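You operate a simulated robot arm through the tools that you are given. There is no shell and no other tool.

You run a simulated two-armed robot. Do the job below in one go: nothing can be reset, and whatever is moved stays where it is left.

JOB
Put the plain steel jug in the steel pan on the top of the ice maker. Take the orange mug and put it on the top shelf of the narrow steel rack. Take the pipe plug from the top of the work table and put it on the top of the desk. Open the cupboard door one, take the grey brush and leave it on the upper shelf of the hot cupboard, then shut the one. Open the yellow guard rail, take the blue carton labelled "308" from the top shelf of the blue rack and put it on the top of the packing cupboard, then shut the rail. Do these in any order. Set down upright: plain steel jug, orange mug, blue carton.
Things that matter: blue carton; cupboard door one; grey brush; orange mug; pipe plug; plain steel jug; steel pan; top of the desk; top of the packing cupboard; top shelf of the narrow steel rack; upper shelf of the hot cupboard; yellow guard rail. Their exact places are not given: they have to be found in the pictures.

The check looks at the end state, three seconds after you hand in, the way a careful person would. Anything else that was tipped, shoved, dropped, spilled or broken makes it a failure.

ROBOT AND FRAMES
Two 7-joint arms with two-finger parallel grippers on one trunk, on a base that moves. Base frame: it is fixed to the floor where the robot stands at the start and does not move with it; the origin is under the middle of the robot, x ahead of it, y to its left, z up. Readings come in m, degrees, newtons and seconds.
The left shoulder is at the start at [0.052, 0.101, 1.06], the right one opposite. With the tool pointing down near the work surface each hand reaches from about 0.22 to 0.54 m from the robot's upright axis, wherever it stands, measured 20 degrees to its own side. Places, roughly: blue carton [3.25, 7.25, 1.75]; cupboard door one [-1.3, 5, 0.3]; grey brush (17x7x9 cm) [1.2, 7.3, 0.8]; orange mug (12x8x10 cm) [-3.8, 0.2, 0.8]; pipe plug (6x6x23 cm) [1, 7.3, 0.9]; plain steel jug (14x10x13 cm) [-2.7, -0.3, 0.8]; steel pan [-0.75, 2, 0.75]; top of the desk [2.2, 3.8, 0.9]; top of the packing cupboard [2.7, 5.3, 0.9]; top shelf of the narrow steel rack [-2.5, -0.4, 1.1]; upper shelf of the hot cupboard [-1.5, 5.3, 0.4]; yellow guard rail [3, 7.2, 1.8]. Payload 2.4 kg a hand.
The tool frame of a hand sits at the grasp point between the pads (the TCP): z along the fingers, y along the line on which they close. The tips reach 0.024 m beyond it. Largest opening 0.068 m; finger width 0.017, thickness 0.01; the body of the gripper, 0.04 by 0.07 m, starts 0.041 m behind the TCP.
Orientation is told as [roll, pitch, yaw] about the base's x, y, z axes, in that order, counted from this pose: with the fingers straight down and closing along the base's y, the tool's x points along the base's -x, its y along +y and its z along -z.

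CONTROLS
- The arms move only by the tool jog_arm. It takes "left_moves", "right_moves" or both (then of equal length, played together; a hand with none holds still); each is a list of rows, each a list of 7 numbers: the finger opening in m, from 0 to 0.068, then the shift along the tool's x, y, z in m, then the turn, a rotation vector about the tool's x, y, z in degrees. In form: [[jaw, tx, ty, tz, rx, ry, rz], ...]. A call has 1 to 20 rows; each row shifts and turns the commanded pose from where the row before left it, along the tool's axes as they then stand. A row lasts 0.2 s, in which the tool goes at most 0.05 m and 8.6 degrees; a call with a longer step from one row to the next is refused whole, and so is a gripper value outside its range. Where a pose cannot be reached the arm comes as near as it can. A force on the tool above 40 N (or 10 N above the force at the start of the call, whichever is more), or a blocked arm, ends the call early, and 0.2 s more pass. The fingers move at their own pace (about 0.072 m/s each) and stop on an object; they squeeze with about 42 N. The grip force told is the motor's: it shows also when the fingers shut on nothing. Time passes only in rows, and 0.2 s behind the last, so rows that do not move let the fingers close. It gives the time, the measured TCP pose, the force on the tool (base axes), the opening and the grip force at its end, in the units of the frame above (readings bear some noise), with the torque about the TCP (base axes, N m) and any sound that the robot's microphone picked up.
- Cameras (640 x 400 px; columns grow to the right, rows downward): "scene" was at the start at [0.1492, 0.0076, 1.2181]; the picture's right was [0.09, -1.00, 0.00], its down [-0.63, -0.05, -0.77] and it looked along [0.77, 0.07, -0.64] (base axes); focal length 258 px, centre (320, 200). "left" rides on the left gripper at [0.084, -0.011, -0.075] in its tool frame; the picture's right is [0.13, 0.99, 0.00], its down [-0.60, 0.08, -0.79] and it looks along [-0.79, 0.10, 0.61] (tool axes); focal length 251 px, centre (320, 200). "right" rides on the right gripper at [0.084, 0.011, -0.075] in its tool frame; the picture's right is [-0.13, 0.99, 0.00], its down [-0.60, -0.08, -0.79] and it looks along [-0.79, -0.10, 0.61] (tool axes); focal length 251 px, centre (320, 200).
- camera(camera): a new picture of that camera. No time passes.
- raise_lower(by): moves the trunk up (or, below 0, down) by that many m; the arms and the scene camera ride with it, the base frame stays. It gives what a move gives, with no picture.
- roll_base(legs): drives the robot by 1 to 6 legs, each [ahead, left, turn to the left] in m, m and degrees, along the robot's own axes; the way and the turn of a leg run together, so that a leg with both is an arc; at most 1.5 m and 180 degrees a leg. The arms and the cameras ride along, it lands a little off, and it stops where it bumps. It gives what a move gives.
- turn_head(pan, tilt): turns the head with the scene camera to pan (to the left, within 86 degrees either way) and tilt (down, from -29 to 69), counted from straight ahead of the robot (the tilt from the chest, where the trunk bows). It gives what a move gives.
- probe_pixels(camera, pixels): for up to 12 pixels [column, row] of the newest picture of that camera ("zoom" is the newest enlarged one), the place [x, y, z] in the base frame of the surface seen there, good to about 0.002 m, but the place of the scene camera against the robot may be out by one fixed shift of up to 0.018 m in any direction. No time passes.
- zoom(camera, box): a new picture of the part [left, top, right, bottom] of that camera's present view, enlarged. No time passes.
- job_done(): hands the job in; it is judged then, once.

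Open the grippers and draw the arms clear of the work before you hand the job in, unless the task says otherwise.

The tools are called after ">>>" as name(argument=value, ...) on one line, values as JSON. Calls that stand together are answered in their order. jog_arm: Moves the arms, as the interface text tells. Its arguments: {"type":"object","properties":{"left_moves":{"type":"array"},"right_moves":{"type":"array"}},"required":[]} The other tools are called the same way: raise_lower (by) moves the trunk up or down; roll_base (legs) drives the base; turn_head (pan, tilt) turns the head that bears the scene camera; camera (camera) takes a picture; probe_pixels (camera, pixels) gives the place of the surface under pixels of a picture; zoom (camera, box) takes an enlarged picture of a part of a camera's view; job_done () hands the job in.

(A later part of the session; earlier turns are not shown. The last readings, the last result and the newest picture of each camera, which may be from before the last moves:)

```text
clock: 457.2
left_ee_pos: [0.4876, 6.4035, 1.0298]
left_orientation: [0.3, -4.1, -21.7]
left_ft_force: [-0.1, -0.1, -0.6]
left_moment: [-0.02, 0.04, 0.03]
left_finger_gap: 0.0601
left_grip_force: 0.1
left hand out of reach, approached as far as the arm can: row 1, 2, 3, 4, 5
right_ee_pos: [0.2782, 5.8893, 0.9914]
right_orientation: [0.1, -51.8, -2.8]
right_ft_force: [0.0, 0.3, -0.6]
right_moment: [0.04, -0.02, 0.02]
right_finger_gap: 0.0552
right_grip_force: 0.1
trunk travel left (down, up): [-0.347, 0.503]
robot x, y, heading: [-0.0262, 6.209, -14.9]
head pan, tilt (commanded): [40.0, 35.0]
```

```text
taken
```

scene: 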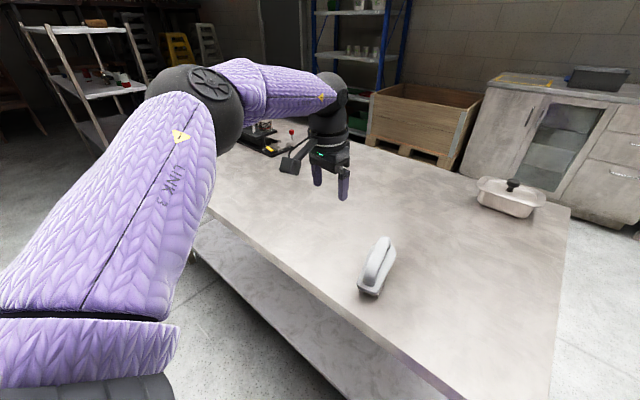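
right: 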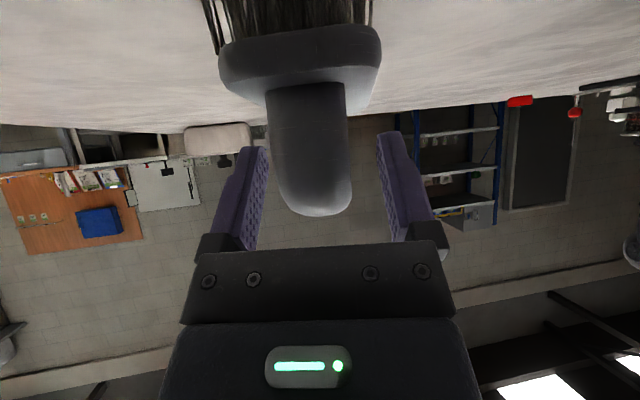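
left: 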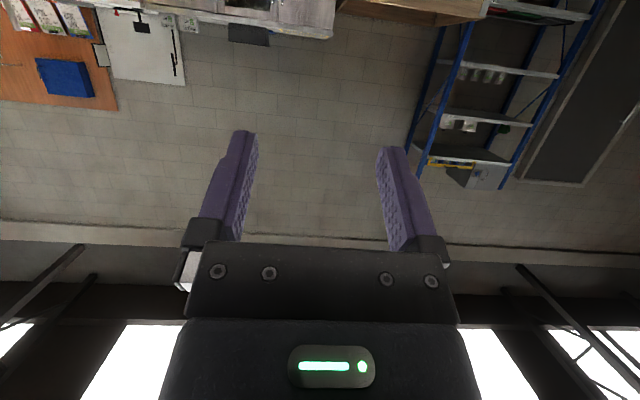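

The elbow sits too high. I back the base away from the table for free space, then lower the hand well below the shoulder before drawing it in.

>>> roll_base(legs=[[-0.33, 0, 0]])

>>> jog_arm(left_moves=[[0.06, 0, 0, 0.04, 0, 0, 0], [0.06, 0, 0, 0.04, 0, 0, 0], [0.06, 0, 0, 0.04, 0, 0, 0], [0.06, 0, 0, 0.04, 0, 0, 0], [0.06, 0, 0, 0.04, 0, 0, 0], [0.06, 0.01, 0, 0.04, 0, 0, 0], [0.06, 0.02, 0, 0.03, 0, 0, 0], [0.06, 0.03, 0, 0, 0, 0, 0], [0.06, 0.03, 0, 0, 0, 0, 0], [0.06, 0.03, 0, 0, 0, 0, 0], [0.06, 0, 0, 0, 0, 0, 0]])

>>> camera(camera="scene")

```text
clock: 459.4
left_ee_pos: [0.1649, 6.4879, 1.0299]
left_orientation: [0.3, -4.1, -21.8]
left_ft_force: [0.6, 0.0, -0.1]
left_moment: [-0.03, -0.01, -0.03]
left_finger_gap: 0.0599
left_grip_force: 0.1
right_ee_pos: [-0.0444, 5.9743, 0.9911]
right_orientation: [0.1, -51.8, -2.9]
right_ft_force: [-0.4, 0.7, 0.1]
right_moment: [0.03, 0.02, -0.01]
right_finger_gap: 0.0549
right_grip_force: 0.0
trunk travel left (down, up): [-0.347, 0.503]
robot x, y, heading: [-0.354, 6.2924, -14.7]
head pan, tilt (commanded): [40.0, 35.0]
```

```text
clock: 461.8
left_ee_pos: [0.1155, 6.5355, 0.7188]
left_orientation: [0.2, -4.1, -21.7]
left_ft_force: [-0.3, 0.6, 0.0]
left_moment: [0.0, -0.02, 0.02]
left_finger_gap: 0.0602
left_grip_force: 0.1
left hand out of reach, approached as far as the arm can: row 6, 8, 9, 10
right_ee_pos: [-0.0445, 5.9738, 0.9916]
right_orientation: [0.2, -51.8, -2.7]
right_ft_force: [0.0, 0.1, -0.1]
right_moment: [-0.01, 0.03, 0.01]
right_finger_gap: 0.055
right_grip_force: 0.0
trunk travel left (down, up): [-0.347, 0.503]
robot x, y, heading: [-0.3495, 6.2938, -14.7]
head pan, tilt (commanded): [40.0, 35.0]
```

```text
taken
```

scene: 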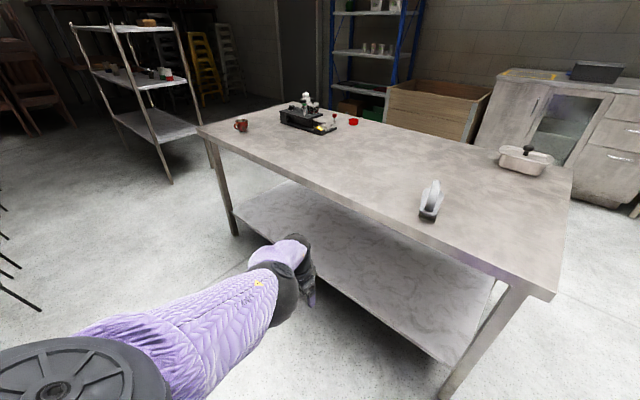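

The hand followed down to z 0.72. Now I try bringing it inward there.

>>> jog_arm(left_moves=[[0.06, 0.0, -0.03, 0, 0, 0, 0], [0.06, 0.0, -0.03, 0, 0, 0, 0], [0.06, 0.0, -0.03, 0, 0, 0, 0], [0.06, 0.0, -0.03, 0, 0, 0, 0], [0.06, 0.03, 0, -0.01, 0, 0, 0], [0.06, 0.03, 0, -0.01, 0, 0, 0], [0.06, 0.03, 0, -0.01, 0, 0, 0], [0.06, 0, 0, 0, 0, 0, 0]])

>>> camera(camera="scene")

```text
clock: 463.6
left_ee_pos: [0.0875, 6.4624, 0.6642]
left_orientation: [0.2, -4.1, -21.7]
left_ft_force: [-0.1, 0.1, -0.2]
left_moment: [0.03, 0.0, 0.0]
left_finger_gap: 0.0603
left_grip_force: 0.2
left hand out of reach, approached as far as the arm can: row 1, 2, 3, 4, 5, 6, 7
right_ee_pos: [-0.0432, 5.9745, 0.9908]
right_orientation: [0.0, -51.8, -2.9]
right_ft_force: [-0.5, -0.1, 0.0]
right_moment: [0.01, -0.01, 0.02]
right_finger_gap: 0.0549
right_grip_force: 0.1
trunk travel left (down, up): [-0.347, 0.503]
robot x, y, heading: [-0.3535, 6.2943, -14.6]
head pan, tilt (commanded): [40.0, 35.0]
```

```text
taken
```

scene: 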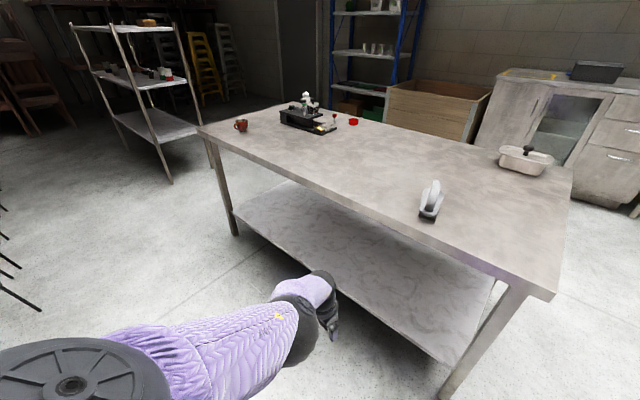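

I test the opposite: an outward move of 0.09 m, to see whether the elbow can extend or flex at all.

>>> jog_arm(left_moves=[[0.06, -0.03, 0, 0, 0, 0, 0], [0.06, -0.03, 0, 0, 0, 0, 0], [0.06, -0.03, 0, 0, 0, 0, 0], [0.06, 0, 0, 0, 0, 0, 0]])

>>> jog_arm(left_moves=[[0.06, 0, 0, -0.04, 0, 0, 0], [0.06, 0, 0, -0.04, 0, 0, 0], [0.06, 0, 0, -0.04, 0, 0, 0], [0.06, 0, 0, -0.04, 0, 0, 0], [0.06, 0, 0, -0.04, 0, 0, 0], [0.06, 0, 0, 0, 0, 0, 0]])

```text
clock: 464.6
left_ee_pos: [0.1068, 6.4412, 0.6873]
left_orientation: [0.2, -4.1, -21.7]
left_ft_force: [-0.1, 0.4, 0.5]
left_moment: [-0.01, 0.0, 0.0]
left_finger_gap: 0.06
left_grip_force: 0.0
left hand out of reach, approached as far as the arm can: row 1, 2, 3
right_ee_pos: [-0.044, 5.974, 0.9905]
right_orientation: [0.2, -51.7, -2.8]
right_ft_force: [-1.0, -0.2, 0.0]
right_moment: [0.01, -0.02, 0.01]
right_finger_gap: 0.0551
right_grip_force: 0.1
trunk travel left (down, up): [-0.347, 0.503]
robot x, y, heading: [-0.3504, 6.2941, -14.7]
head pan, tilt (commanded): [40.0, 35.0]
```

```text
clock: 466.0
left_ee_pos: [0.1839, 6.4494, 0.8416]
left_orientation: [0.3, -4.2, -21.6]
left_ft_force: [0.1, 0.0, 0.1]
left_moment: [0.03, 0.01, -0.01]
left_finger_gap: 0.0599
left_grip_force: 0.0
left hand out of reach, approached as far as the arm can: row 1, 2, 3, 4, 5
right_ee_pos: [-0.0438, 5.9733, 0.9908]
right_orientation: [0.1, -51.8, -2.7]
right_ft_force: [-0.1, 0.2, -0.6]
right_moment: [-0.04, -0.01, 0.03]
right_finger_gap: 0.055
right_grip_force: 0.1
trunk travel left (down, up): [-0.347, 0.503]
robot x, y, heading: [-0.3552, 6.2942, -14.7]
head pan, tilt (commanded): [40.0, 35.0]
```

It can neither extend nor flex here, yet with the tool rolled to the right it did flex. I roll the hand right again, draw it in while rolled, and then roll it back with the wrist held in place.

>>> jog_arm(left_moves=[[0.06, 0, -0.028, 0, 8, 0, 0], [0.06, 0, -0.028, 0, 8, 0, 0], [0.06, 0, -0.028, 0, 8, 0, 0], [0.06, 0, -0.028, 0, 8, 0, 0], [0.06, 0, -0.028, 0, 8, 0, 0], [0.06, 0, -0.028, 0, 8, 0, 0], [0.06, 0, -0.028, 0, 8, 0, 0], [0.06, 0, -0.028, 0, 8, 0, 0], [0.06, 0, -0.028, 0, 8, 0, 0], [0.06, 0, -0.028, 0, 8, 0, 0], [0.06, 0.03, 0, 0, 0, 0, 0], [0.06, 0.03, 0, 0, 0, 0, 0], [0.06, 0.03, 0, 0, 0, 0, 0], [0.06, 0.03, 0, 0, 0, 0, 0], [0.06, 0, 0, 0, 0, 0, 0]])

>>> camera(camera="scene")

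```text
clock: 469.2
left_ee_pos: [0.1035, 6.2997, 0.9458]
left_orientation: [-79.8, -4.1, -21.8]
left_ft_force: [0.1, -1.2, 0.1]
left_moment: [0.01, -0.01, -0.02]
left_finger_gap: 0.0598
left_grip_force: 0.1
left hand out of reach, approached as far as the arm can: row 2, 4, 6, 8, 10, 11, 12, 13, 14
right_ee_pos: [-0.0444, 5.9746, 0.9913]
right_orientation: [0.2, -51.7, -2.8]
right_ft_force: [0.2, 0.0, -0.1]
right_moment: [-0.01, -0.02, 0.0]
right_finger_gap: 0.055
right_grip_force: 0.0
trunk travel left (down, up): [-0.347, 0.503]
robot x, y, heading: [-0.355, 6.2902, -14.8]
head pan, tilt (commanded): [40.0, 35.0]
```

```text
taken
```

scene: 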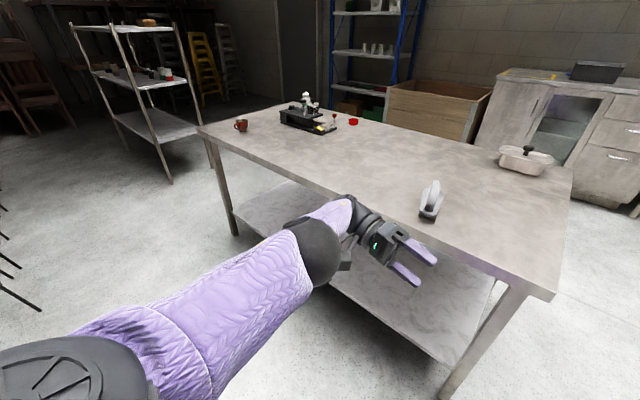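

The arm is straight again. A straight downward chord did flex it a little before, so: I roll back to tool-down, raise along the limit, then come down to shoulder level and immediately draw in.

>>> jog_arm(left_moves=[[0.06, 0, 0.028, 0, -8, 0, 0], [0.06, 0, 0.028, 0, -8, 0, 0], [0.06, 0, 0.028, 0, -8, 0, 0], [0.06, 0, 0.028, 0, -8, 0, 0], [0.06, 0, 0.028, 0, -8, 0, 0], [0.06, 0, 0.028, 0, -8, 0, 0], [0.06, 0, 0.028, 0, -8, 0, 0], [0.06, 0, 0.028, 0, -8, 0, 0], [0.06, 0, 0.028, 0, -8, 0, 0], [0.06, 0, 0.028, 0, -8, 0, 0], [0.06, 0, 0, -0.045, 0, 0, 0], [0.06, 0, 0, -0.045, 0, 0, 0], [0.06, 0, 0, -0.045, 0, 0, 0], [0.06, 0, 0, -0.045, 0, 0, 0], [0.06, 0, 0, -0.045, 0, 0, 0], [0.06, 0, 0, -0.045, 0, 0, 0], [0.06, 0, 0, 0, 0, 0, 0]])

>>> jog_arm(left_moves=[[0.06, 0, 0, 0.03, 0, 0, 0], [0.06, 0, 0, 0.03, 0, 0, 0], [0.06, 0, 0, 0.03, 0, 0, 0], [0.06, 0, 0, 0.03, 0, 0, 0], [0.06, 0.01, -0.005, 0.02, 0, 0, 0], [0.06, 0.02, -0.01, 0.01, 0, 0, 0], [0.06, 0.02, -0.01, 0, 0, 0, 0], [0.06, 0.02, -0.01, 0, 0, 0, 0], [0.06, 0.02, -0.01, 0, 0, 0, 0], [0.06, 0.02, -0.01, 0, 0, 0, 0], [0.06, 0, 0, 0, 0, 0, 0]])

>>> camera(camera="scene")

```text
clock: 472.8
left_ee_pos: [0.1954, 6.4774, 1.0332]
left_orientation: [0.3, -4.1, -21.8]
left_ft_force: [0.8, -0.3, -0.6]
left_moment: [0.0, -0.02, -0.01]
left_finger_gap: 0.0601
left_grip_force: 0.1
left hand out of reach, approached as far as the arm can: row 3, 5, 7, 9, 11, 12, 13, 14, 15
right_ee_pos: [-0.0434, 5.9737, 0.9921]
right_orientation: [0.1, -51.8, -2.8]
right_ft_force: [1.2, -0.5, -0.1]
right_moment: [-0.02, -0.03, 0.03]
right_finger_gap: 0.0551
right_grip_force: 0.1
trunk travel left (down, up): [-0.347, 0.503]
robot x, y, heading: [-0.3524, 6.2924, -14.7]
head pan, tilt (commanded): [40.0, 35.0]
```

```text
clock: 475.2
left_ee_pos: [0.1885, 6.4709, 0.8635]
left_orientation: [0.3, -4.2, -21.6]
left_ft_force: [0.3, 0.1, 0.6]
left_moment: [-0.02, 0.01, -0.01]
left_finger_gap: 0.0599
left_grip_force: 0.0
left hand out of reach, approached as far as the arm can: row 4, 5, 6, 7, 8, 9, 10
right_ee_pos: [-0.0447, 5.9751, 0.9913]
right_orientation: [0.1, -51.8, -2.8]
right_ft_force: [-0.2, 0.3, -0.2]
right_moment: [-0.03, -0.01, 0.03]
right_finger_gap: 0.0549
right_grip_force: 0.1
trunk travel left (down, up): [-0.347, 0.503]
robot x, y, heading: [-0.3548, 6.2912, -14.6]
head pan, tilt (commanded): [40.0, 35.0]
```

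```text
taken
```

scene: 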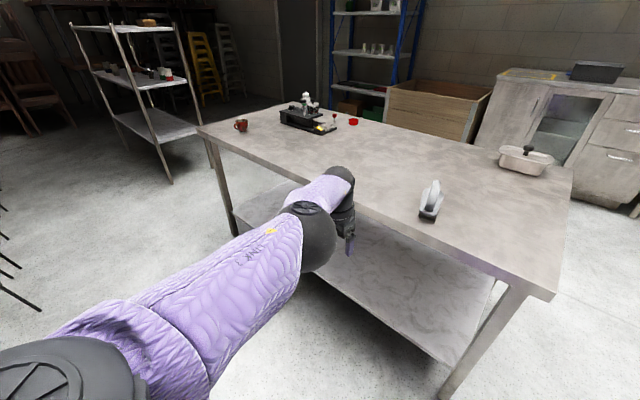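

The first part of the downward chord worked, so the elbow can flex near shoulder level. I go up to that level and then draw in by very small steps.

>>> jog_arm(left_moves=[[0.06, 0, 0, -0.03, 0, 0, 0], [0.06, 0, 0, -0.03, 0, 0, 0], [0.06, 0, 0, -0.03, 0, 0, 0], [0.06, 0, 0, -0.03, 0, 0, 0], [0.06, 0.005, -0.002, 0, 0, 0, 0], [0.06, 0.005, -0.002, 0, 0, 0, 0], [0.06, 0.005, -0.002, 0, 0, 0, 0], [0.06, 0.005, -0.002, 0, 0, 0, 0], [0.06, 0.005, -0.002, 0, 0, 0, 0], [0.06, 0.005, -0.002, 0, 0, 0, 0], [0.06, 0.005, -0.002, 0, 0, 0, 0], [0.06, 0.005, -0.002, 0, 0, 0, 0], [0.06, 0.005, -0.002, 0, 0, 0, 0], [0.06, 0.005, -0.002, 0, 0, 0, 0], [0.06, 0.005, -0.002, 0, 0, 0, 0], [0.06, 0.005, -0.002, 0, 0, 0, 0]])

```text
clock: 478.6
left_ee_pos: [0.1731, 6.4794, 0.9843]
left_orientation: [0.2, -4.0, -21.7]
left_ft_force: [-0.1, -0.4, -0.2]
left_moment: [-0.04, 0.01, 0.0]
left_finger_gap: 0.0599
left_grip_force: 0.1
left hand out of reach, approached as far as the arm can: row 1, 2, 3, 5, 6, 13, 14, 15, 16
right_ee_pos: [-0.0444, 5.9734, 0.9908]
right_orientation: [0.1, -51.8, -2.8]
right_ft_force: [0.3, 0.6, -0.7]
right_moment: [0.02, 0.0, -0.03]
right_finger_gap: 0.0551
right_grip_force: 0.1
trunk travel left (down, up): [-0.347, 0.503]
robot x, y, heading: [-0.3527, 6.2931, -14.9]
head pan, tilt (commanded): [40.0, 35.0]
```

Inward worked for a few rows, so the elbow can flex, but the elbow side is wrong. I look at the arm in this slightly bent state.

>>> turn_head(pan=30, tilt=55)

>>> camera(camera="scene")

>>> probe_pixels(camera="scene", pixels=[[320, 60], [300, 120], [260, 180], [200, 250], [150, 300], [330, 30], [350, 40], [100, 350]])

```text
clock: 479.4
left_ee_pos: [0.1724, 6.4799, 0.9839]
left_orientation: [0.2, -4.1, -21.8]
left_ft_force: [-0.7, -0.6, 0.3]
left_moment: [0.01, 0.01, -0.02]
left_finger_gap: 0.06
left_grip_force: 0.1
right_ee_pos: [-0.043, 5.9741, 0.9915]
right_orientation: [0.1, -51.9, -2.8]
right_ft_force: [-0.2, 0.3, 0.8]
right_moment: [0.04, -0.02, 0.02]
right_finger_gap: 0.0551
right_grip_force: 0.1
trunk travel left (down, up): [-0.347, 0.503]
robot x, y, heading: [-0.3504, 6.2956, -14.7]
head pan, tilt (commanded): [30.0, 55.0]
```

```text
taken
```

scene: 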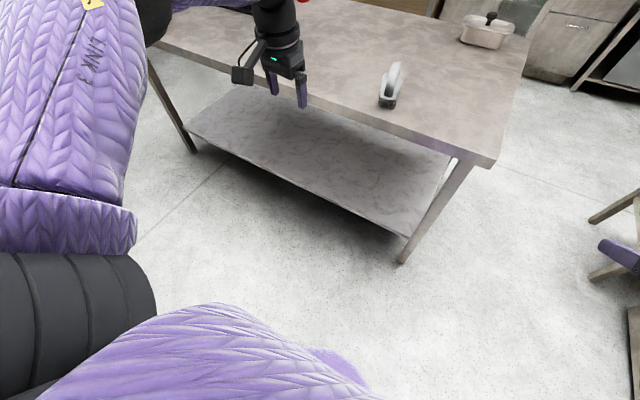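

```text
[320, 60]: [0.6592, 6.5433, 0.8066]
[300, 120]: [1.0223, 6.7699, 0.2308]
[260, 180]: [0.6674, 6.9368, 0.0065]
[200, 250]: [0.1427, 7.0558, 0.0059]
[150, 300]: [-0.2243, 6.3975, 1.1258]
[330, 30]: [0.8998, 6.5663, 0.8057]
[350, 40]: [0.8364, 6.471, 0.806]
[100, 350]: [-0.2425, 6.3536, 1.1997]
```

I tilt the head up to see and probe the shoulder, elbow and wrist.

>>> turn_head(pan=50, tilt=25)

>>> camera(camera="scene")

```text
clock: 480.4
left_ee_pos: [0.1723, 6.4805, 0.9836]
left_orientation: [0.1, -4.0, -21.8]
left_ft_force: [0.2, -0.3, -0.4]
left_moment: [-0.01, 0.04, 0.02]
left_finger_gap: 0.0601
left_grip_force: 0.1
right_ee_pos: [-0.0439, 5.9744, 0.9912]
right_orientation: [0.1, -51.8, -2.8]
right_ft_force: [0.0, 0.1, 0.3]
right_moment: [0.02, 0.02, -0.01]
right_finger_gap: 0.055
right_grip_force: 0.1
trunk travel left (down, up): [-0.347, 0.503]
robot x, y, heading: [-0.3516, 6.2928, -14.8]
head pan, tilt (commanded): [50.0, 25.0]
```

```text
taken
```

scene: 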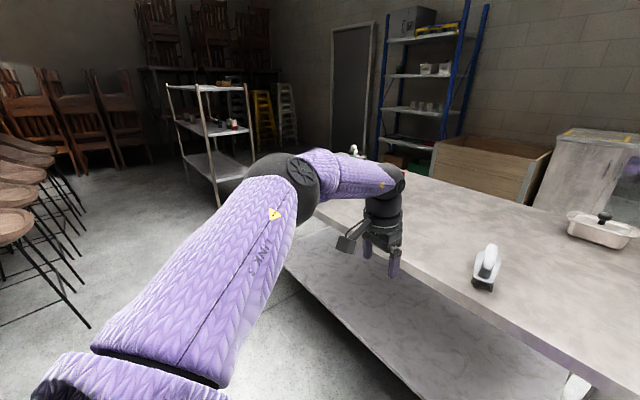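

I probe points on the elbow, forearm and wrist.

>>> probe_pixels(camera="scene", pixels=[[285, 175], [300, 180], [345, 170], [385, 180], [385, 205], [200, 270], [130, 340], [260, 165], [385, 240], [310, 195]])

```text
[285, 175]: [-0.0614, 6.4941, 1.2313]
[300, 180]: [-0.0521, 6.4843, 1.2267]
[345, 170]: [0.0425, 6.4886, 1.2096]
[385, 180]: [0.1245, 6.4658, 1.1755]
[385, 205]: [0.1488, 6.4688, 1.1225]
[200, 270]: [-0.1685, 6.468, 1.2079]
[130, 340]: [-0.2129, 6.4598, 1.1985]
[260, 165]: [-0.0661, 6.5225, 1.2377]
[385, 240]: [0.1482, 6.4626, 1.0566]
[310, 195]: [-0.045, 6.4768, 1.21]
```

The elbow is on the proper (left) side but too high. I roll the hand right while the arm is nearly straight, flex it with tiny inward steps in that state, and then roll back.

>>> jog_arm(left_moves=[[0.06, -0.02, 0, 0, 0, 0, 0], [0.06, 0, -0.0196, 0, 8, 0, 0], [0.06, 0, -0.0196, 0, 8, 0, 0], [0.06, 0, -0.0196, 0, 8, 0, 0], [0.06, 0, -0.0196, 0, 8, 0, 0], [0.06, 0, -0.0196, 0, 8, 0, 0], [0.06, 0, -0.0196, 0, 8, 0, 0], [0.06, 0, -0.0196, 0, 8, 0, 0], [0.06, 0, -0.0196, 0, 8, 0, 0], [0.06, 0, -0.0196, 0, 8, 0, 0], [0.06, 0, -0.0196, 0, 8, 0, 0], [0.06, 0.005, 0, 0.002, 0, 0, 0], [0.06, 0.005, 0, 0.002, 0, 0, 0], [0.06, 0.005, 0, 0.002, 0, 0, 0], [0.06, 0.005, 0, 0.002, 0, 0, 0], [0.06, 0.005, 0, 0.002, 0, 0, 0], [0.06, 0.005, 0, 0.002, 0, 0, 0], [0.06, 0.005, 0, 0.002, 0, 0, 0], [0.06, 0, 0, 0, 0, 0, 0]])

>>> camera(camera="scene")

```text
clock: 484.4
left_ee_pos: [0.0944, 6.3382, 1.0854]
left_orientation: [-79.6, -4.1, -21.7]
left_ft_force: [0.3, 0.0, -0.4]
left_moment: [0.0, -0.01, -0.04]
left_finger_gap: 0.0601
left_grip_force: 0.1
right_ee_pos: [-0.0443, 5.9747, 0.9913]
right_orientation: [0.1, -51.8, -2.8]
right_ft_force: [1.3, 0.3, 0.5]
right_moment: [0.0, -0.01, -0.04]
right_finger_gap: 0.0553
right_grip_force: 0.0
trunk travel left (down, up): [-0.347, 0.503]
robot x, y, heading: [-0.3544, 6.2941, -14.9]
head pan, tilt (commanded): [50.0, 25.0]
```

```text
taken
```

scene: 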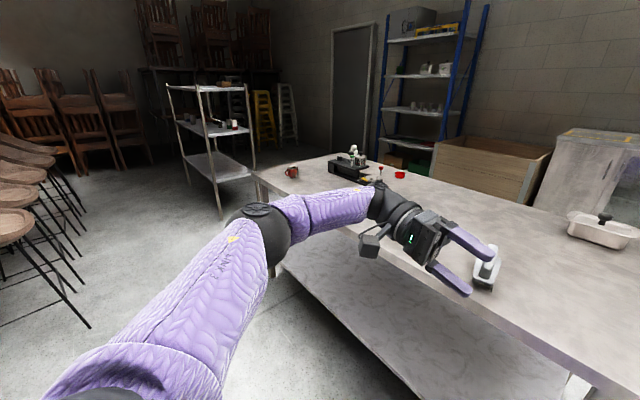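

No reach warnings at all now, and the elbow is lower. I draw in a bit more and roll the hand back to tool-down.

>>> jog_arm(left_moves=[[0.06, 0.02, 0, 0.01, 0, 0, 0], [0.06, 0.02, 0, 0.01, 0, 0, 0], [0.06, 0.02, 0, 0.01, 0, 0, 0], [0.06, 0, 0.0196, 0, -8, 0, 0], [0.06, 0, 0.0196, 0, -8, 0, 0], [0.06, 0, 0.0196, 0, -8, 0, 0], [0.06, 0, 0.0196, 0, -8, 0, 0], [0.06, 0, 0.0196, 0, -8, 0, 0], [0.06, 0, 0.0196, 0, -8, 0, 0], [0.06, 0, 0.0196, 0, -8, 0, 0], [0.06, 0, 0.0196, 0, -8, 0, 0], [0.06, 0, 0.0196, 0, -8, 0, 0], [0.06, 0, 0.0196, 0, -8, 0, 0], [0.06, 0, 0, 0, 0, 0, 0]])

>>> camera(camera="scene")

```text
clock: 487.4
left_ee_pos: [0.1684, 6.4859, 0.9282]
left_orientation: [0.2, -4.0, -21.9]
left_ft_force: [-0.2, -1.1, 0.2]
left_moment: [0.0, 0.01, 0.01]
left_finger_gap: 0.0601
left_grip_force: 0.0
left hand out of reach, approached as far as the arm can: row 9, 10, 11, 12, 13
right_ee_pos: [-0.0423, 5.9738, 0.9915]
right_orientation: [0.1, -51.8, -2.8]
right_ft_force: [-0.3, 0.3, -0.4]
right_moment: [-0.02, 0.01, 0.01]
right_finger_gap: 0.055
right_grip_force: 0.0
trunk travel left (down, up): [-0.347, 0.503]
robot x, y, heading: [-0.352, 6.2938, -14.8]
head pan, tilt (commanded): [50.0, 25.0]
```

```text
taken
```

scene: 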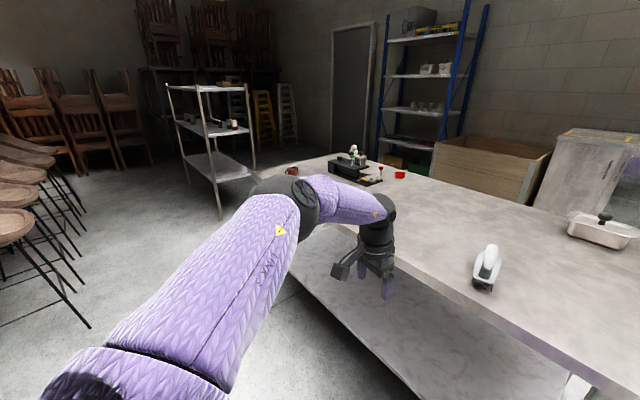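

Rolling back forces the elbow up, so the wrist itself is flipped (its forearm-roll joint is at a limit). I unflip it: roll right, then swing the tool from right through forward to left.

>>> jog_arm(left_moves=[[0.06, 0, -0.0196, 0, 8, 0, 0], [0.06, 0, -0.0196, 0, 8, 0, 0], [0.06, 0, -0.0196, 0, 8, 0, 0], [0.06, 0, -0.0196, 0, 8, 0, 0], [0.06, 0, -0.0196, 0, 8, 0, 0], [0.06, 0, -0.0196, 0, 8, 0, 0], [0.06, 0, -0.0196, 0, 8, 0, 0], [0.06, 0, -0.0196, 0, 8, 0, 0], [0.06, 0, -0.0196, 0, 8, 0, 0], [0.06, 0, -0.0196, 0, 8, 0, 0], [0.06, 0.015, 0, 0, 0, 0, 0], [0.06, 0.015, 0, 0, 0, 0, 0], [0.06, 0.015, 0, 0, 0, 0, 0], [0.06, 0, 0, 0, 0, 0, 0]])

>>> jog_arm(left_moves=[[0.06, -0.0196, 0, 0, 0, -8, 0], [0.06, -0.0196, 0, 0, 0, -8, 0], [0.06, -0.0196, 0, 0, 0, -8, 0], [0.06, -0.0196, 0, 0, 0, -8, 0], [0.06, -0.0196, 0, 0, 0, -8, 0], [0.06, -0.0196, 0, 0, 0, -8, 0], [0.06, -0.0196, 0, 0, 0, -8, 0], [0.06, -0.0196, 0, 0, 0, -8, 0], [0.06, -0.0196, 0, 0, 0, -8, 0], [0.06, -0.0196, 0, 0, 0, -8, 0], [0.06, 0, 0, 0, 0, 0, 0]])

>>> camera(camera="scene")

```text
clock: 490.4
left_ee_pos: [0.0656, 6.3697, 1.0302]
left_orientation: [-79.7, -4.2, -21.7]
left_ft_force: [-0.5, 0.2, -0.9]
left_moment: [-0.01, 0.01, -0.02]
left_finger_gap: 0.0601
left_grip_force: 0.1
right_ee_pos: [-0.0441, 5.9747, 0.9913]
right_orientation: [0.1, -51.8, -2.8]
right_ft_force: [0.7, -0.6, -0.1]
right_moment: [-0.01, 0.03, 0.01]
right_finger_gap: 0.0549
right_grip_force: 0.2
trunk travel left (down, up): [-0.347, 0.503]
robot x, y, heading: [-0.3553, 6.2902, -14.8]
head pan, tilt (commanded): [50.0, 25.0]
```

```text
clock: 492.8
left_ee_pos: [0.2379, 6.4117, 1.0601]
left_orientation: [-92.3, -10.8, 59.0]
left_ft_force: [-0.5, 1.2, 0.2]
left_moment: [0.01, -0.04, -0.01]
left_finger_gap: 0.06
left_grip_force: 0.0
right_ee_pos: [-0.0442, 5.9744, 0.9908]
right_orientation: [0.1, -51.9, -2.8]
right_ft_force: [-0.1, 0.4, 0.3]
right_moment: [0.0, 0.02, 0.01]
right_finger_gap: 0.0548
right_grip_force: 0.0
trunk travel left (down, up): [-0.347, 0.503]
robot x, y, heading: [-0.3571, 6.2928, -14.9]
head pan, tilt (commanded): [50.0, 25.0]
```

```text
taken
```

scene: 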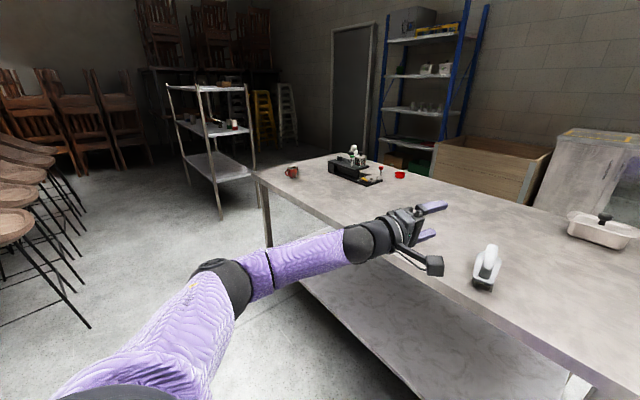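

All reachable: the hand is now in line with the forearm. I continue swinging it to the left, then roll it down.

>>> jog_arm(left_moves=[[0.06, -0.0196, 0, 0, 0, -8, 0], [0.06, -0.0196, 0, 0, 0, -8, 0], [0.06, -0.0196, 0, 0, 0, -8, 0], [0.06, -0.0196, 0, 0, 0, -8, 0], [0.06, -0.0196, 0, 0, 0, -8, 0], [0.06, -0.0196, 0, 0, 0, -8, 0], [0.06, -0.0196, 0, 0, 0, -8, 0], [0.06, -0.0196, 0, 0, 0, -8, 0], [0.06, 0, 0, 0, 0, 0, 0]])

>>> camera(camera="scene")

```text
clock: 494.8
left_ee_pos: [0.2451, 6.5594, 1.0812]
left_orientation: [-100.7, -2.7, 122.9]
left_ft_force: [-0.1, -0.4, -0.4]
left_moment: [-0.01, -0.01, -0.02]
left_finger_gap: 0.0598
left_grip_force: 0.0
right_ee_pos: [-0.0434, 5.9745, 0.992]
right_orientation: [0.1, -51.8, -2.8]
right_ft_force: [0.1, 0.3, 0.3]
right_moment: [0.0, 0.01, -0.02]
right_finger_gap: 0.0552
right_grip_force: 0.1
trunk travel left (down, up): [-0.347, 0.503]
robot x, y, heading: [-0.3526, 6.2935, -14.9]
head pan, tilt (commanded): [50.0, 25.0]
```

```text
taken
```

scene: 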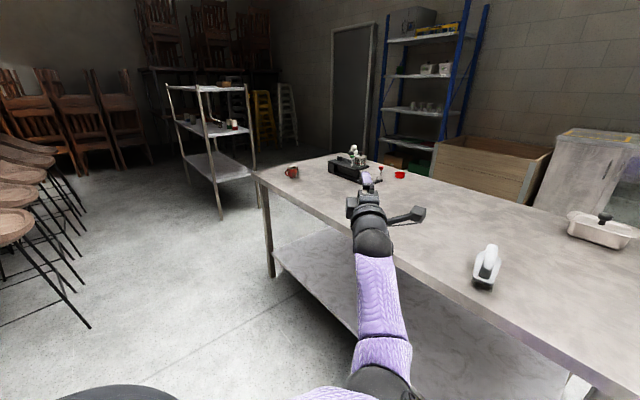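

I roll the hand down from there (11 rows) and look.

>>> jog_arm(left_moves=[[0.06, 0, 0.0196, 0, -8, 0, 0], [0.06, 0, 0.0196, 0, -8, 0, 0], [0.06, 0, 0.0196, 0, -8, 0, 0], [0.06, 0, 0.0196, 0, -8, 0, 0], [0.06, 0, 0.0196, 0, -8, 0, 0], [0.06, 0, 0.0196, 0, -8, 0, 0], [0.06, 0, 0.0196, 0, -8, 0, 0], [0.06, 0, 0.0196, 0, -8, 0, 0], [0.06, 0, 0.0196, 0, -8, 0, 0], [0.06, 0, 0.0196, 0, -8, 0, 0], [0.06, 0, 0, 0, 0, 0, 0]])

>>> camera(camera="scene")

```text
clock: 497.2
left_ee_pos: [0.1761, 6.5238, 0.9183]
left_orientation: [-20.6, -2.7, 122.9]
left_ft_force: [-0.6, -0.2, -0.8]
left_moment: [-0.07, -0.02, 0.03]
left_finger_gap: 0.0601
left_grip_force: 0.2
right_ee_pos: [-0.0433, 5.9738, 0.9904]
right_orientation: [0.2, -51.8, -2.9]
right_ft_force: [0.0, 0.5, -0.1]
right_moment: [0.01, -0.03, -0.02]
right_finger_gap: 0.0552
right_grip_force: 0.2
trunk travel left (down, up): [-0.347, 0.503]
robot x, y, heading: [-0.3544, 6.2956, -14.9]
head pan, tilt (commanded): [50.0, 25.0]
```

```text
taken
```

scene: 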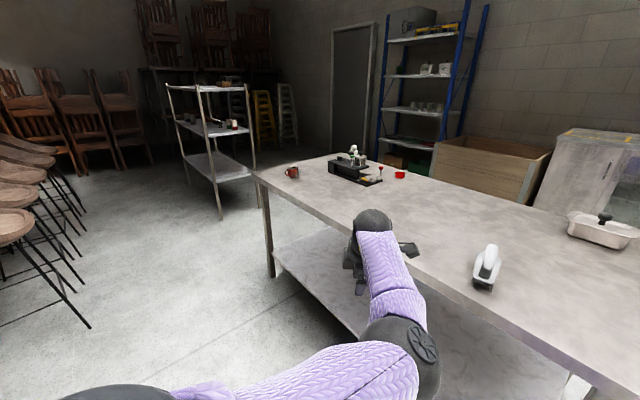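

Still no warnings. I finish the roll (20°) and yaw the tool back toward the robot's heading.

>>> jog_arm(left_moves=[[0.06, 0, 0.0196, 0, -8, 0, 0], [0.06, 0, 0.0196, 0, -8, 0, 0], [0.06, 0, 0.01, 0, -4.6, 0, 0], [0.06, 0, 0, 0, 0, 0, 8], [0.06, 0, 0, 0, 0, 0, 8], [0.06, 0, 0, 0, 0, 0, 8], [0.06, 0, 0, 0, 0, 0, 8], [0.06, 0, 0, 0, 0, 0, 8], [0.06, 0, 0, 0, 0, 0, 8], [0.06, 0, 0, 0, 0, 0, 8], [0.06, 0, 0, 0, 0, 0, 8], [0.06, 0, 0, 0, 0, 0, 8], [0.06, 0, 0, 0, 0, 0, 8], [0.06, 0, 0, 0, 0, 0, 0]])

>>> camera(camera="scene")

```text
clock: 500.2
left_ee_pos: [0.1355, 6.4983, 0.9057]
left_orientation: [2.7, -0.7, 42.8]
left_ft_force: [0.7, -0.2, -0.2]
left_moment: [-0.03, -0.01, -0.01]
left_finger_gap: 0.06
left_grip_force: 0.1
right_ee_pos: [-0.0438, 5.9738, 0.9918]
right_orientation: [0.1, -51.8, -2.8]
right_ft_force: [0.1, -0.3, -0.3]
right_moment: [0.03, -0.02, -0.02]
right_finger_gap: 0.0548
right_grip_force: 0.1
trunk travel left (down, up): [-0.347, 0.503]
robot x, y, heading: [-0.3507, 6.2945, -14.9]
head pan, tilt (commanded): [50.0, 25.0]
```

```text
taken
```

scene: 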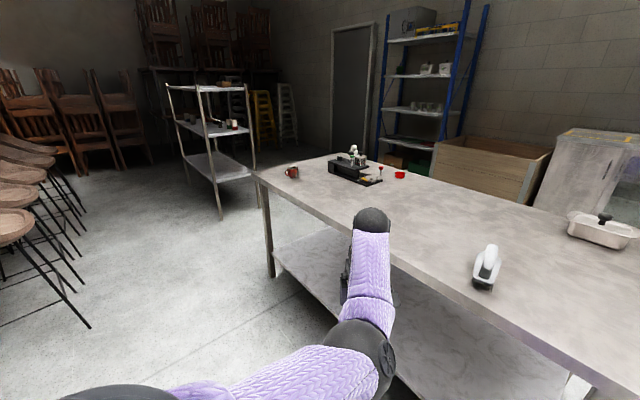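

No warnings. I continue the yaw to −15°.

>>> jog_arm(left_moves=[[0.06, 0, 0, 0, 0, 0, 8], [0.06, 0, 0, 0, 0, 0, 8], [0.06, 0, 0, 0, 0, 0, 8], [0.06, 0, 0, 0, 0, 0, 8], [0.06, 0, 0, 0, 0, 0, 8], [0.06, 0, 0, 0, 0, 0, 8], [0.06, 0, 0, 0, 0, 0, 8], [0.06, 0, 0, 0, 2.5, 0, 1], [0.06, 0, 0, 0, 0, 0, 0]])

>>> camera(camera="scene")

```text
clock: 502.2
left_ee_pos: [0.1352, 6.4985, 0.9065]
left_orientation: [-0.5, 1.8, -14.1]
left_ft_force: [0.7, 0.2, 0.6]
left_moment: [-0.01, 0.0, 0.03]
left_finger_gap: 0.0599
left_grip_force: 0.1
right_ee_pos: [-0.0439, 5.9742, 0.9919]
right_orientation: [0.1, -51.8, -2.9]
right_ft_force: [-0.4, 0.1, -0.5]
right_moment: [0.01, -0.03, -0.03]
right_finger_gap: 0.0551
right_grip_force: 0.1
trunk travel left (down, up): [-0.347, 0.503]
robot x, y, heading: [-0.3546, 6.293, -14.8]
head pan, tilt (commanded): [50.0, 25.0]
```

```text
taken
```

scene: 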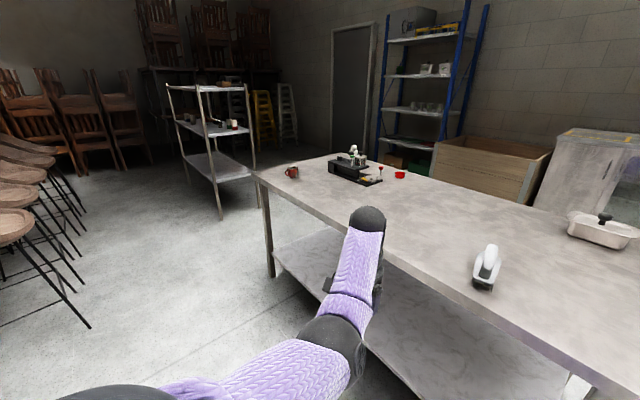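

Tool-down with the right yaw and no warnings. I test inward motion again.

>>> jog_arm(left_moves=[[0.06, 0.02, -0.03, -0.01, 0, 0, 0], [0.06, 0.02, -0.03, -0.01, 0, 0, 0], [0.06, 0.02, -0.03, -0.01, 0, 0, 0], [0.06, 0.02, -0.03, -0.01, 0, 0, 0], [0.06, 0, 0, 0, 0, 0, 0]])

>>> camera(camera="scene")

```text
clock: 503.4
left_ee_pos: [0.0704, 6.432, 0.9345]
left_orientation: [-0.6, 1.9, -14.1]
left_ft_force: [0.2, 0.0, -0.1]
left_moment: [0.0, -0.01, -0.01]
left_finger_gap: 0.0598
left_grip_force: 0.0
left hand out of reach, approached as far as the arm can: row 3, 4
right_ee_pos: [-0.0444, 5.9744, 0.9919]
right_orientation: [0.1, -51.8, -2.9]
right_ft_force: [0.1, 0.4, -0.7]
right_moment: [0.04, 0.03, 0.02]
right_finger_gap: 0.0551
right_grip_force: 0.1
trunk travel left (down, up): [-0.347, 0.503]
robot x, y, heading: [-0.3546, 6.2952, -14.7]
head pan, tilt (commanded): [50.0, 25.0]
```

```text
taken
```

scene: 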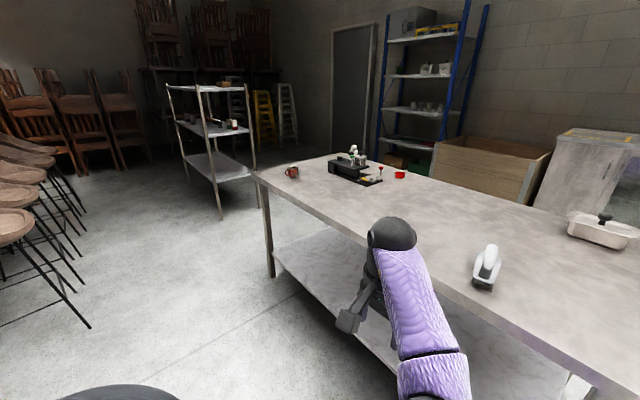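

Inward works now to a degree, but the elbow has come out on the inner side. I extend the arm and roll the hand to the left (to turn the upper arm), then look.

>>> jog_arm(left_moves=[[0.06, -0.03, 0.02, 0, 0, 0, 0], [0.06, -0.03, 0.02, 0, 0, 0, 0], [0.06, -0.03, 0.02, 0, 0, 0, 0], [0.06, 0, 0.0196, 0, -8, 0, 0], [0.06, 0, 0.0196, 0, -8, 0, 0], [0.06, 0, 0.0196, 0, -8, 0, 0], [0.06, 0, 0.0196, 0, -8, 0, 0], [0.06, 0, 0.0196, 0, -8, 0, 0], [0.06, 0, 0.0196, 0, -8, 0, 0], [0.06, 0, 0.0196, 0, -8, 0, 0], [0.06, 0, 0.0196, 0, -8, 0, 0], [0.06, 0, 0.0196, 0, -8, 0, 0], [0.06, 0, 0.0196, 0, -8, 0, 0], [0.06, 0, 0, 0, 0, 0, 0]])

>>> camera(camera="scene")

```text
clock: 506.4
left_ee_pos: [0.2131, 6.6109, 1.0367]
left_orientation: [79.4, 1.9, -14.0]
left_ft_force: [1.1, 0.6, -0.2]
left_moment: [0.02, -0.02, -0.02]
left_finger_gap: 0.0599
left_grip_force: 0.1
right_ee_pos: [-0.0442, 5.9746, 0.9919]
right_orientation: [0.1, -51.8, -2.9]
right_ft_force: [-1.5, -0.2, 0.7]
right_moment: [0.02, -0.01, -0.01]
right_finger_gap: 0.0549
right_grip_force: 0.0
trunk travel left (down, up): [-0.347, 0.503]
robot x, y, heading: [-0.353, 6.2938, -14.8]
head pan, tilt (commanded): [50.0, 25.0]
```

```text
taken
```

scene: 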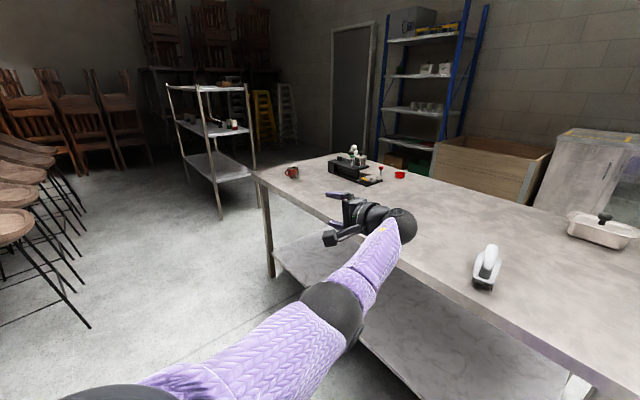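

The elbow has moved down/outward. I flex the arm in this state with small inward steps, then roll the hand back down.

>>> jog_arm(left_moves=[[0.06, 0.008, 0, -0.004, 0, 0, 0], [0.06, 0.008, 0, -0.004, 0, 0, 0], [0.06, 0.01, 0, -0.006, 0, 0, 0], [0.06, 0.012, 0, -0.008, 0, 0, 0], [0.06, 0.015, 0, -0.01, 0, 0, 0], [0.06, 0.015, 0, -0.01, 0, 0, 0], [0.06, 0.015, 0, -0.01, 0, 0, 0], [0.06, 0, 0, 0, 0, 0, 0]])

>>> jog_arm(left_moves=[[0.06, 0, -0.0196, 0, 8, 0, 0], [0.06, 0, -0.0196, 0, 8, 0, 0], [0.06, 0, -0.0196, 0, 8, 0, 0], [0.06, 0, -0.0196, 0, 8, 0, 0], [0.06, 0, -0.0196, 0, 8, 0, 0], [0.06, 0, -0.0196, 0, 8, 0, 0], [0.06, 0, -0.0196, 0, 8, 0, 0], [0.06, 0, -0.0196, 0, 8, 0, 0], [0.06, 0, -0.0196, 0, 8, 0, 0], [0.06, 0, -0.0196, 0, 7.5, 0, 0], [0.06, 0, 0, 0, 0, 0, 0]])

>>> camera(camera="scene")

```text
clock: 508.2
left_ee_pos: [0.1176, 6.5805, 1.048]
left_orientation: [79.5, 1.9, -14.1]
left_ft_force: [0.3, 0.8, 0.3]
left_moment: [0.01, 0.01, 0.01]
left_finger_gap: 0.0599
left_grip_force: 0.1
right_ee_pos: [-0.0446, 5.9734, 0.9918]
right_orientation: [0.2, -51.8, -2.7]
right_ft_force: [-0.1, 0.2, -0.9]
right_moment: [-0.01, 0.0, -0.01]
right_finger_gap: 0.0549
right_grip_force: 0.0
trunk travel left (down, up): [-0.347, 0.503]
robot x, y, heading: [-0.3543, 6.2963, -14.8]
head pan, tilt (commanded): [50.0, 25.0]
```

```text
clock: 510.6
left_ee_pos: [0.084, 6.4552, 0.9246]
left_orientation: [-0.2, 1.8, -14.0]
left_ft_force: [-0.4, -0.7, 0.0]
left_moment: [-0.01, 0.02, 0.0]
left_finger_gap: 0.0598
left_grip_force: 0.1
right_ee_pos: [-0.0442, 5.9739, 0.9914]
right_orientation: [0.1, -51.7, -2.8]
right_ft_force: [0.1, 0.0, 0.2]
right_moment: [-0.01, 0.02, 0.01]
right_finger_gap: 0.0551
right_grip_force: 0.1
trunk travel left (down, up): [-0.347, 0.503]
robot x, y, heading: [-0.3586, 6.2967, -14.6]
head pan, tilt (commanded): [50.0, 25.0]
```

```text
taken
```

scene: 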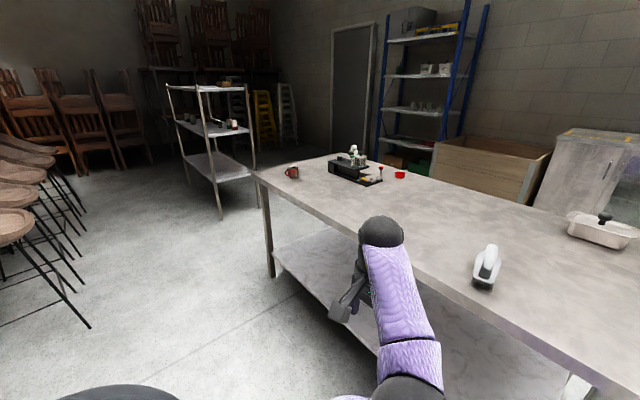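

No warnings this time, though the elbow hangs low and inward. I test whether this posture can do what is needed: tilt the tool to about 22° below horizontal.

>>> jog_arm(left_moves=[[0.06, -0.0196, 0, 0, 0, -8, 0], [0.06, -0.0196, 0, 0, 0, -8, 0], [0.06, -0.0196, 0, 0, 0, -8, 0], [0.06, -0.0196, 0, 0, 0, -8, 0], [0.06, -0.0196, 0, 0, 0, -8, 0], [0.06, -0.0196, 0, 0, 0, -8, 0], [0.06, -0.0196, 0, 0, 0, -8, 0], [0.06, -0.0196, 0, 0, 0, -8, 0], [0.06, -0.01, 0, 0, 0, -5, 0], [0.06, 0, 0, 0, 0, 0, 0]])

>>> camera(camera="scene")

```text
clock: 512.8
left_ee_pos: [0.2184, 6.4201, 0.9991]
left_orientation: [-0.2, -67.1, -13.9]
left_ft_force: [-0.6, 0.5, 0.3]
left_moment: [0.01, -0.01, -0.02]
left_finger_gap: 0.0601
left_grip_force: 0.0
right_ee_pos: [-0.0438, 5.9742, 0.9914]
right_orientation: [0.1, -51.8, -2.8]
right_ft_force: [0.2, -0.9, 0.3]
right_moment: [0.0, 0.0, 0.0]
right_finger_gap: 0.0547
right_grip_force: 0.0
trunk travel left (down, up): [-0.347, 0.503]
robot x, y, heading: [-0.3522, 6.2909, -14.8]
head pan, tilt (commanded): [50.0, 25.0]
```

```text
taken
```

scene: 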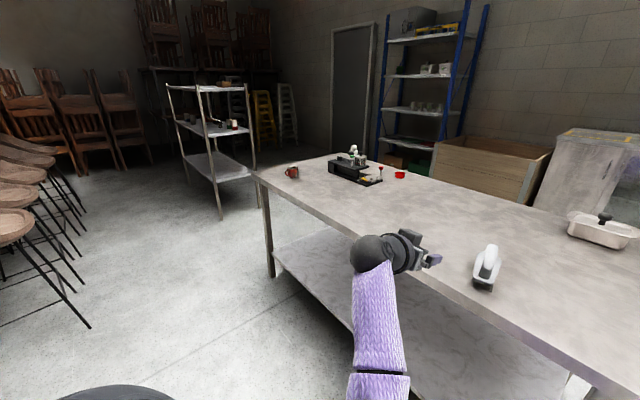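

This posture works without warnings. I yaw the left tool 11° to match the brush axis, lower the trunk, and drive so that the tool stands just before the brush's near end.

>>> jog_arm(left_moves=[[0.06, 0, 0, 0, -5.05, 0, -2.15], [0.06, 0, 0, 0, -5.05, 0, -2.15], [0.06, 0, 0, 0, 0, 0, 0]])

>>> raise_lower(by=-0.12)

>>> roll_base(legs=[[0.13, -0.085, 0]])

>>> camera(camera="left")

>>> turn_head(pan=25, tilt=45)

>>> camera(camera="scene")

```text
clock: 513.6
left_ee_pos: [0.2183, 6.4208, 0.9994]
left_orientation: [-0.3, -67.1, -2.7]
left_ft_force: [-0.4, 0.6, 0.4]
left_moment: [0.02, -0.02, 0.0]
left_finger_gap: 0.0599
left_grip_force: 0.1
right_ee_pos: [-0.0443, 5.9738, 0.9906]
right_orientation: [0.2, -51.8, -2.8]
right_ft_force: [-0.9, -1.2, 0.7]
right_moment: [-0.04, 0.03, -0.01]
right_finger_gap: 0.0552
right_grip_force: 0.0
trunk travel left (down, up): [-0.347, 0.503]
robot x, y, heading: [-0.3535, 6.2975, -14.7]
head pan, tilt (commanded): [50.0, 25.0]
```

```text
clock: 515.1
left_ee_pos: [0.2166, 6.4213, 0.8788]
left_orientation: [-0.3, -67.3, -2.8]
left_ft_force: [0.0, -0.1, 0.9]
left_moment: [-0.01, 0.01, -0.06]
left_finger_gap: 0.0598
left_grip_force: 0.1
right_ee_pos: [-0.0434, 5.9732, 0.8714]
right_orientation: [0.1, -51.8, -2.8]
right_ft_force: [0.3, 0.6, 0.0]
right_moment: [-0.01, -0.05, 0.03]
right_finger_gap: 0.055
right_grip_force: 0.0
trunk travel left (down, up): [-0.227, 0.622]
robot x, y, heading: [-0.3566, 6.2978, -14.6]
head pan, tilt (commanded): [50.0, 25.0]
```

```text
clock: 516.5
left_ee_pos: [0.3212, 6.3068, 0.8787]
left_orientation: [-0.4, -67.1, -2.7]
left_ft_force: [-0.4, 0.7, -0.2]
left_moment: [-0.03, -0.01, 0.02]
left_finger_gap: 0.0601
left_grip_force: 0.0
right_ee_pos: [0.0597, 5.8602, 0.8708]
right_orientation: [0.1, -51.8, -2.8]
right_ft_force: [-0.6, 0.0, 0.5]
right_moment: [-0.02, 0.0, -0.05]
right_finger_gap: 0.0549
right_grip_force: 0.1
trunk travel left (down, up): [-0.227, 0.622]
robot x, y, heading: [-0.2478, 6.1826, -14.7]
head pan, tilt (commanded): [50.0, 25.0]
```

```text
taken
```

left: 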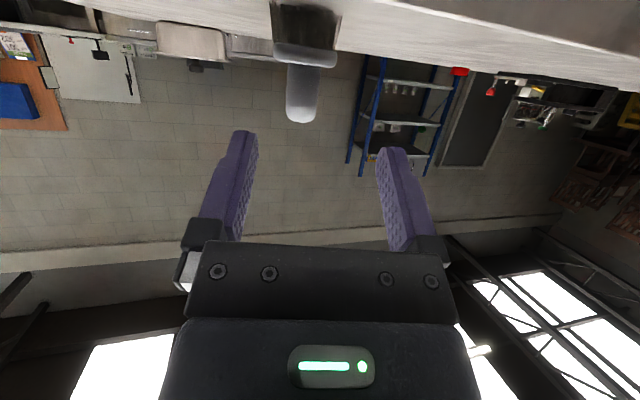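

```text
clock: 517.4
left_ee_pos: [0.3221, 6.3066, 0.8779]
left_orientation: [-0.3, -67.2, -2.9]
left_ft_force: [0.2, -0.1, 0.1]
left_moment: [-0.01, 0.01, 0.06]
left_finger_gap: 0.0598
left_grip_force: 0.1
right_ee_pos: [0.0598, 5.8604, 0.8704]
right_orientation: [0.2, -51.8, -2.8]
right_ft_force: [0.1, 0.8, -1.3]
right_moment: [0.0, -0.01, 0.04]
right_finger_gap: 0.055
right_grip_force: 0.1
trunk travel left (down, up): [-0.227, 0.622]
robot x, y, heading: [-0.2492, 6.179, -14.9]
head pan, tilt (commanded): [25.0, 45.0]
```

```text
taken
```

scene: 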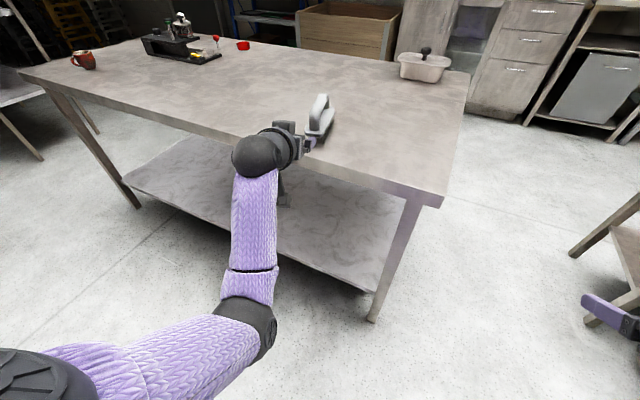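

The handle's end shows at (302,95) in the left camera. I probe it to refine the aim.

>>> probe_pixels(camera="left", pixels=[[302, 100], [302, 80], [290, 95], [315, 95], [302, 118], [305, 50], [275, 50], [338, 52], [305, 25]])

```text
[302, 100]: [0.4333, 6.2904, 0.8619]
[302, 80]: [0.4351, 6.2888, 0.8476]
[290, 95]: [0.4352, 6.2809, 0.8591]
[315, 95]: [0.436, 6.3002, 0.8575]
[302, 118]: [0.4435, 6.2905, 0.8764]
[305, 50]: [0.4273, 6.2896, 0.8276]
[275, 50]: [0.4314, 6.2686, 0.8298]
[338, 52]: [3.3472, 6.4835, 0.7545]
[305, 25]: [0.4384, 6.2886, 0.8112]
```

The brush's near end is at x≈0.427 and the handle bar is centred on y≈6.29. The arm would be too stretched, so I drive the base 0.132 m ahead and 0.018 m left to bring the fingers around the bar.

>>> roll_base(legs=[[0.1, 0.013, 0]])

>>> camera(camera="left")

```text
clock: 518.5
left_ee_pos: [0.4209, 6.2948, 0.8774]
left_orientation: [-0.3, -67.0, -2.7]
left_ft_force: [-0.4, -0.2, -0.3]
left_moment: [-0.01, 0.02, 0.03]
left_finger_gap: 0.0601
left_grip_force: 0.0
right_ee_pos: [0.1603, 5.8471, 0.8705]
right_orientation: [0.0, -51.8, -2.8]
right_ft_force: [0.4, 0.1, -0.7]
right_moment: [0.04, 0.0, 0.01]
right_finger_gap: 0.055
right_grip_force: 0.2
trunk travel left (down, up): [-0.227, 0.622]
robot x, y, heading: [-0.1523, 6.1653, -14.9]
head pan, tilt (commanded): [25.0, 45.0]
```

```text
taken
```

left: 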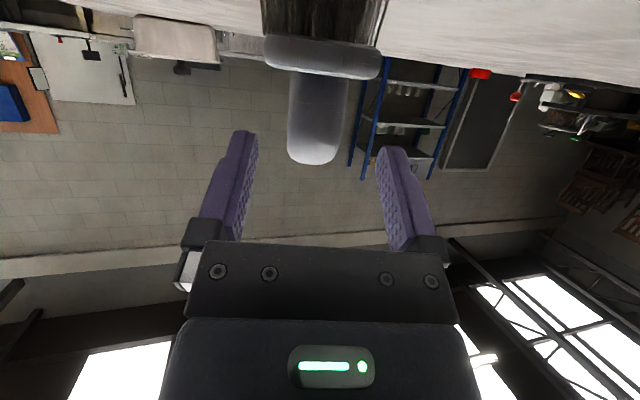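

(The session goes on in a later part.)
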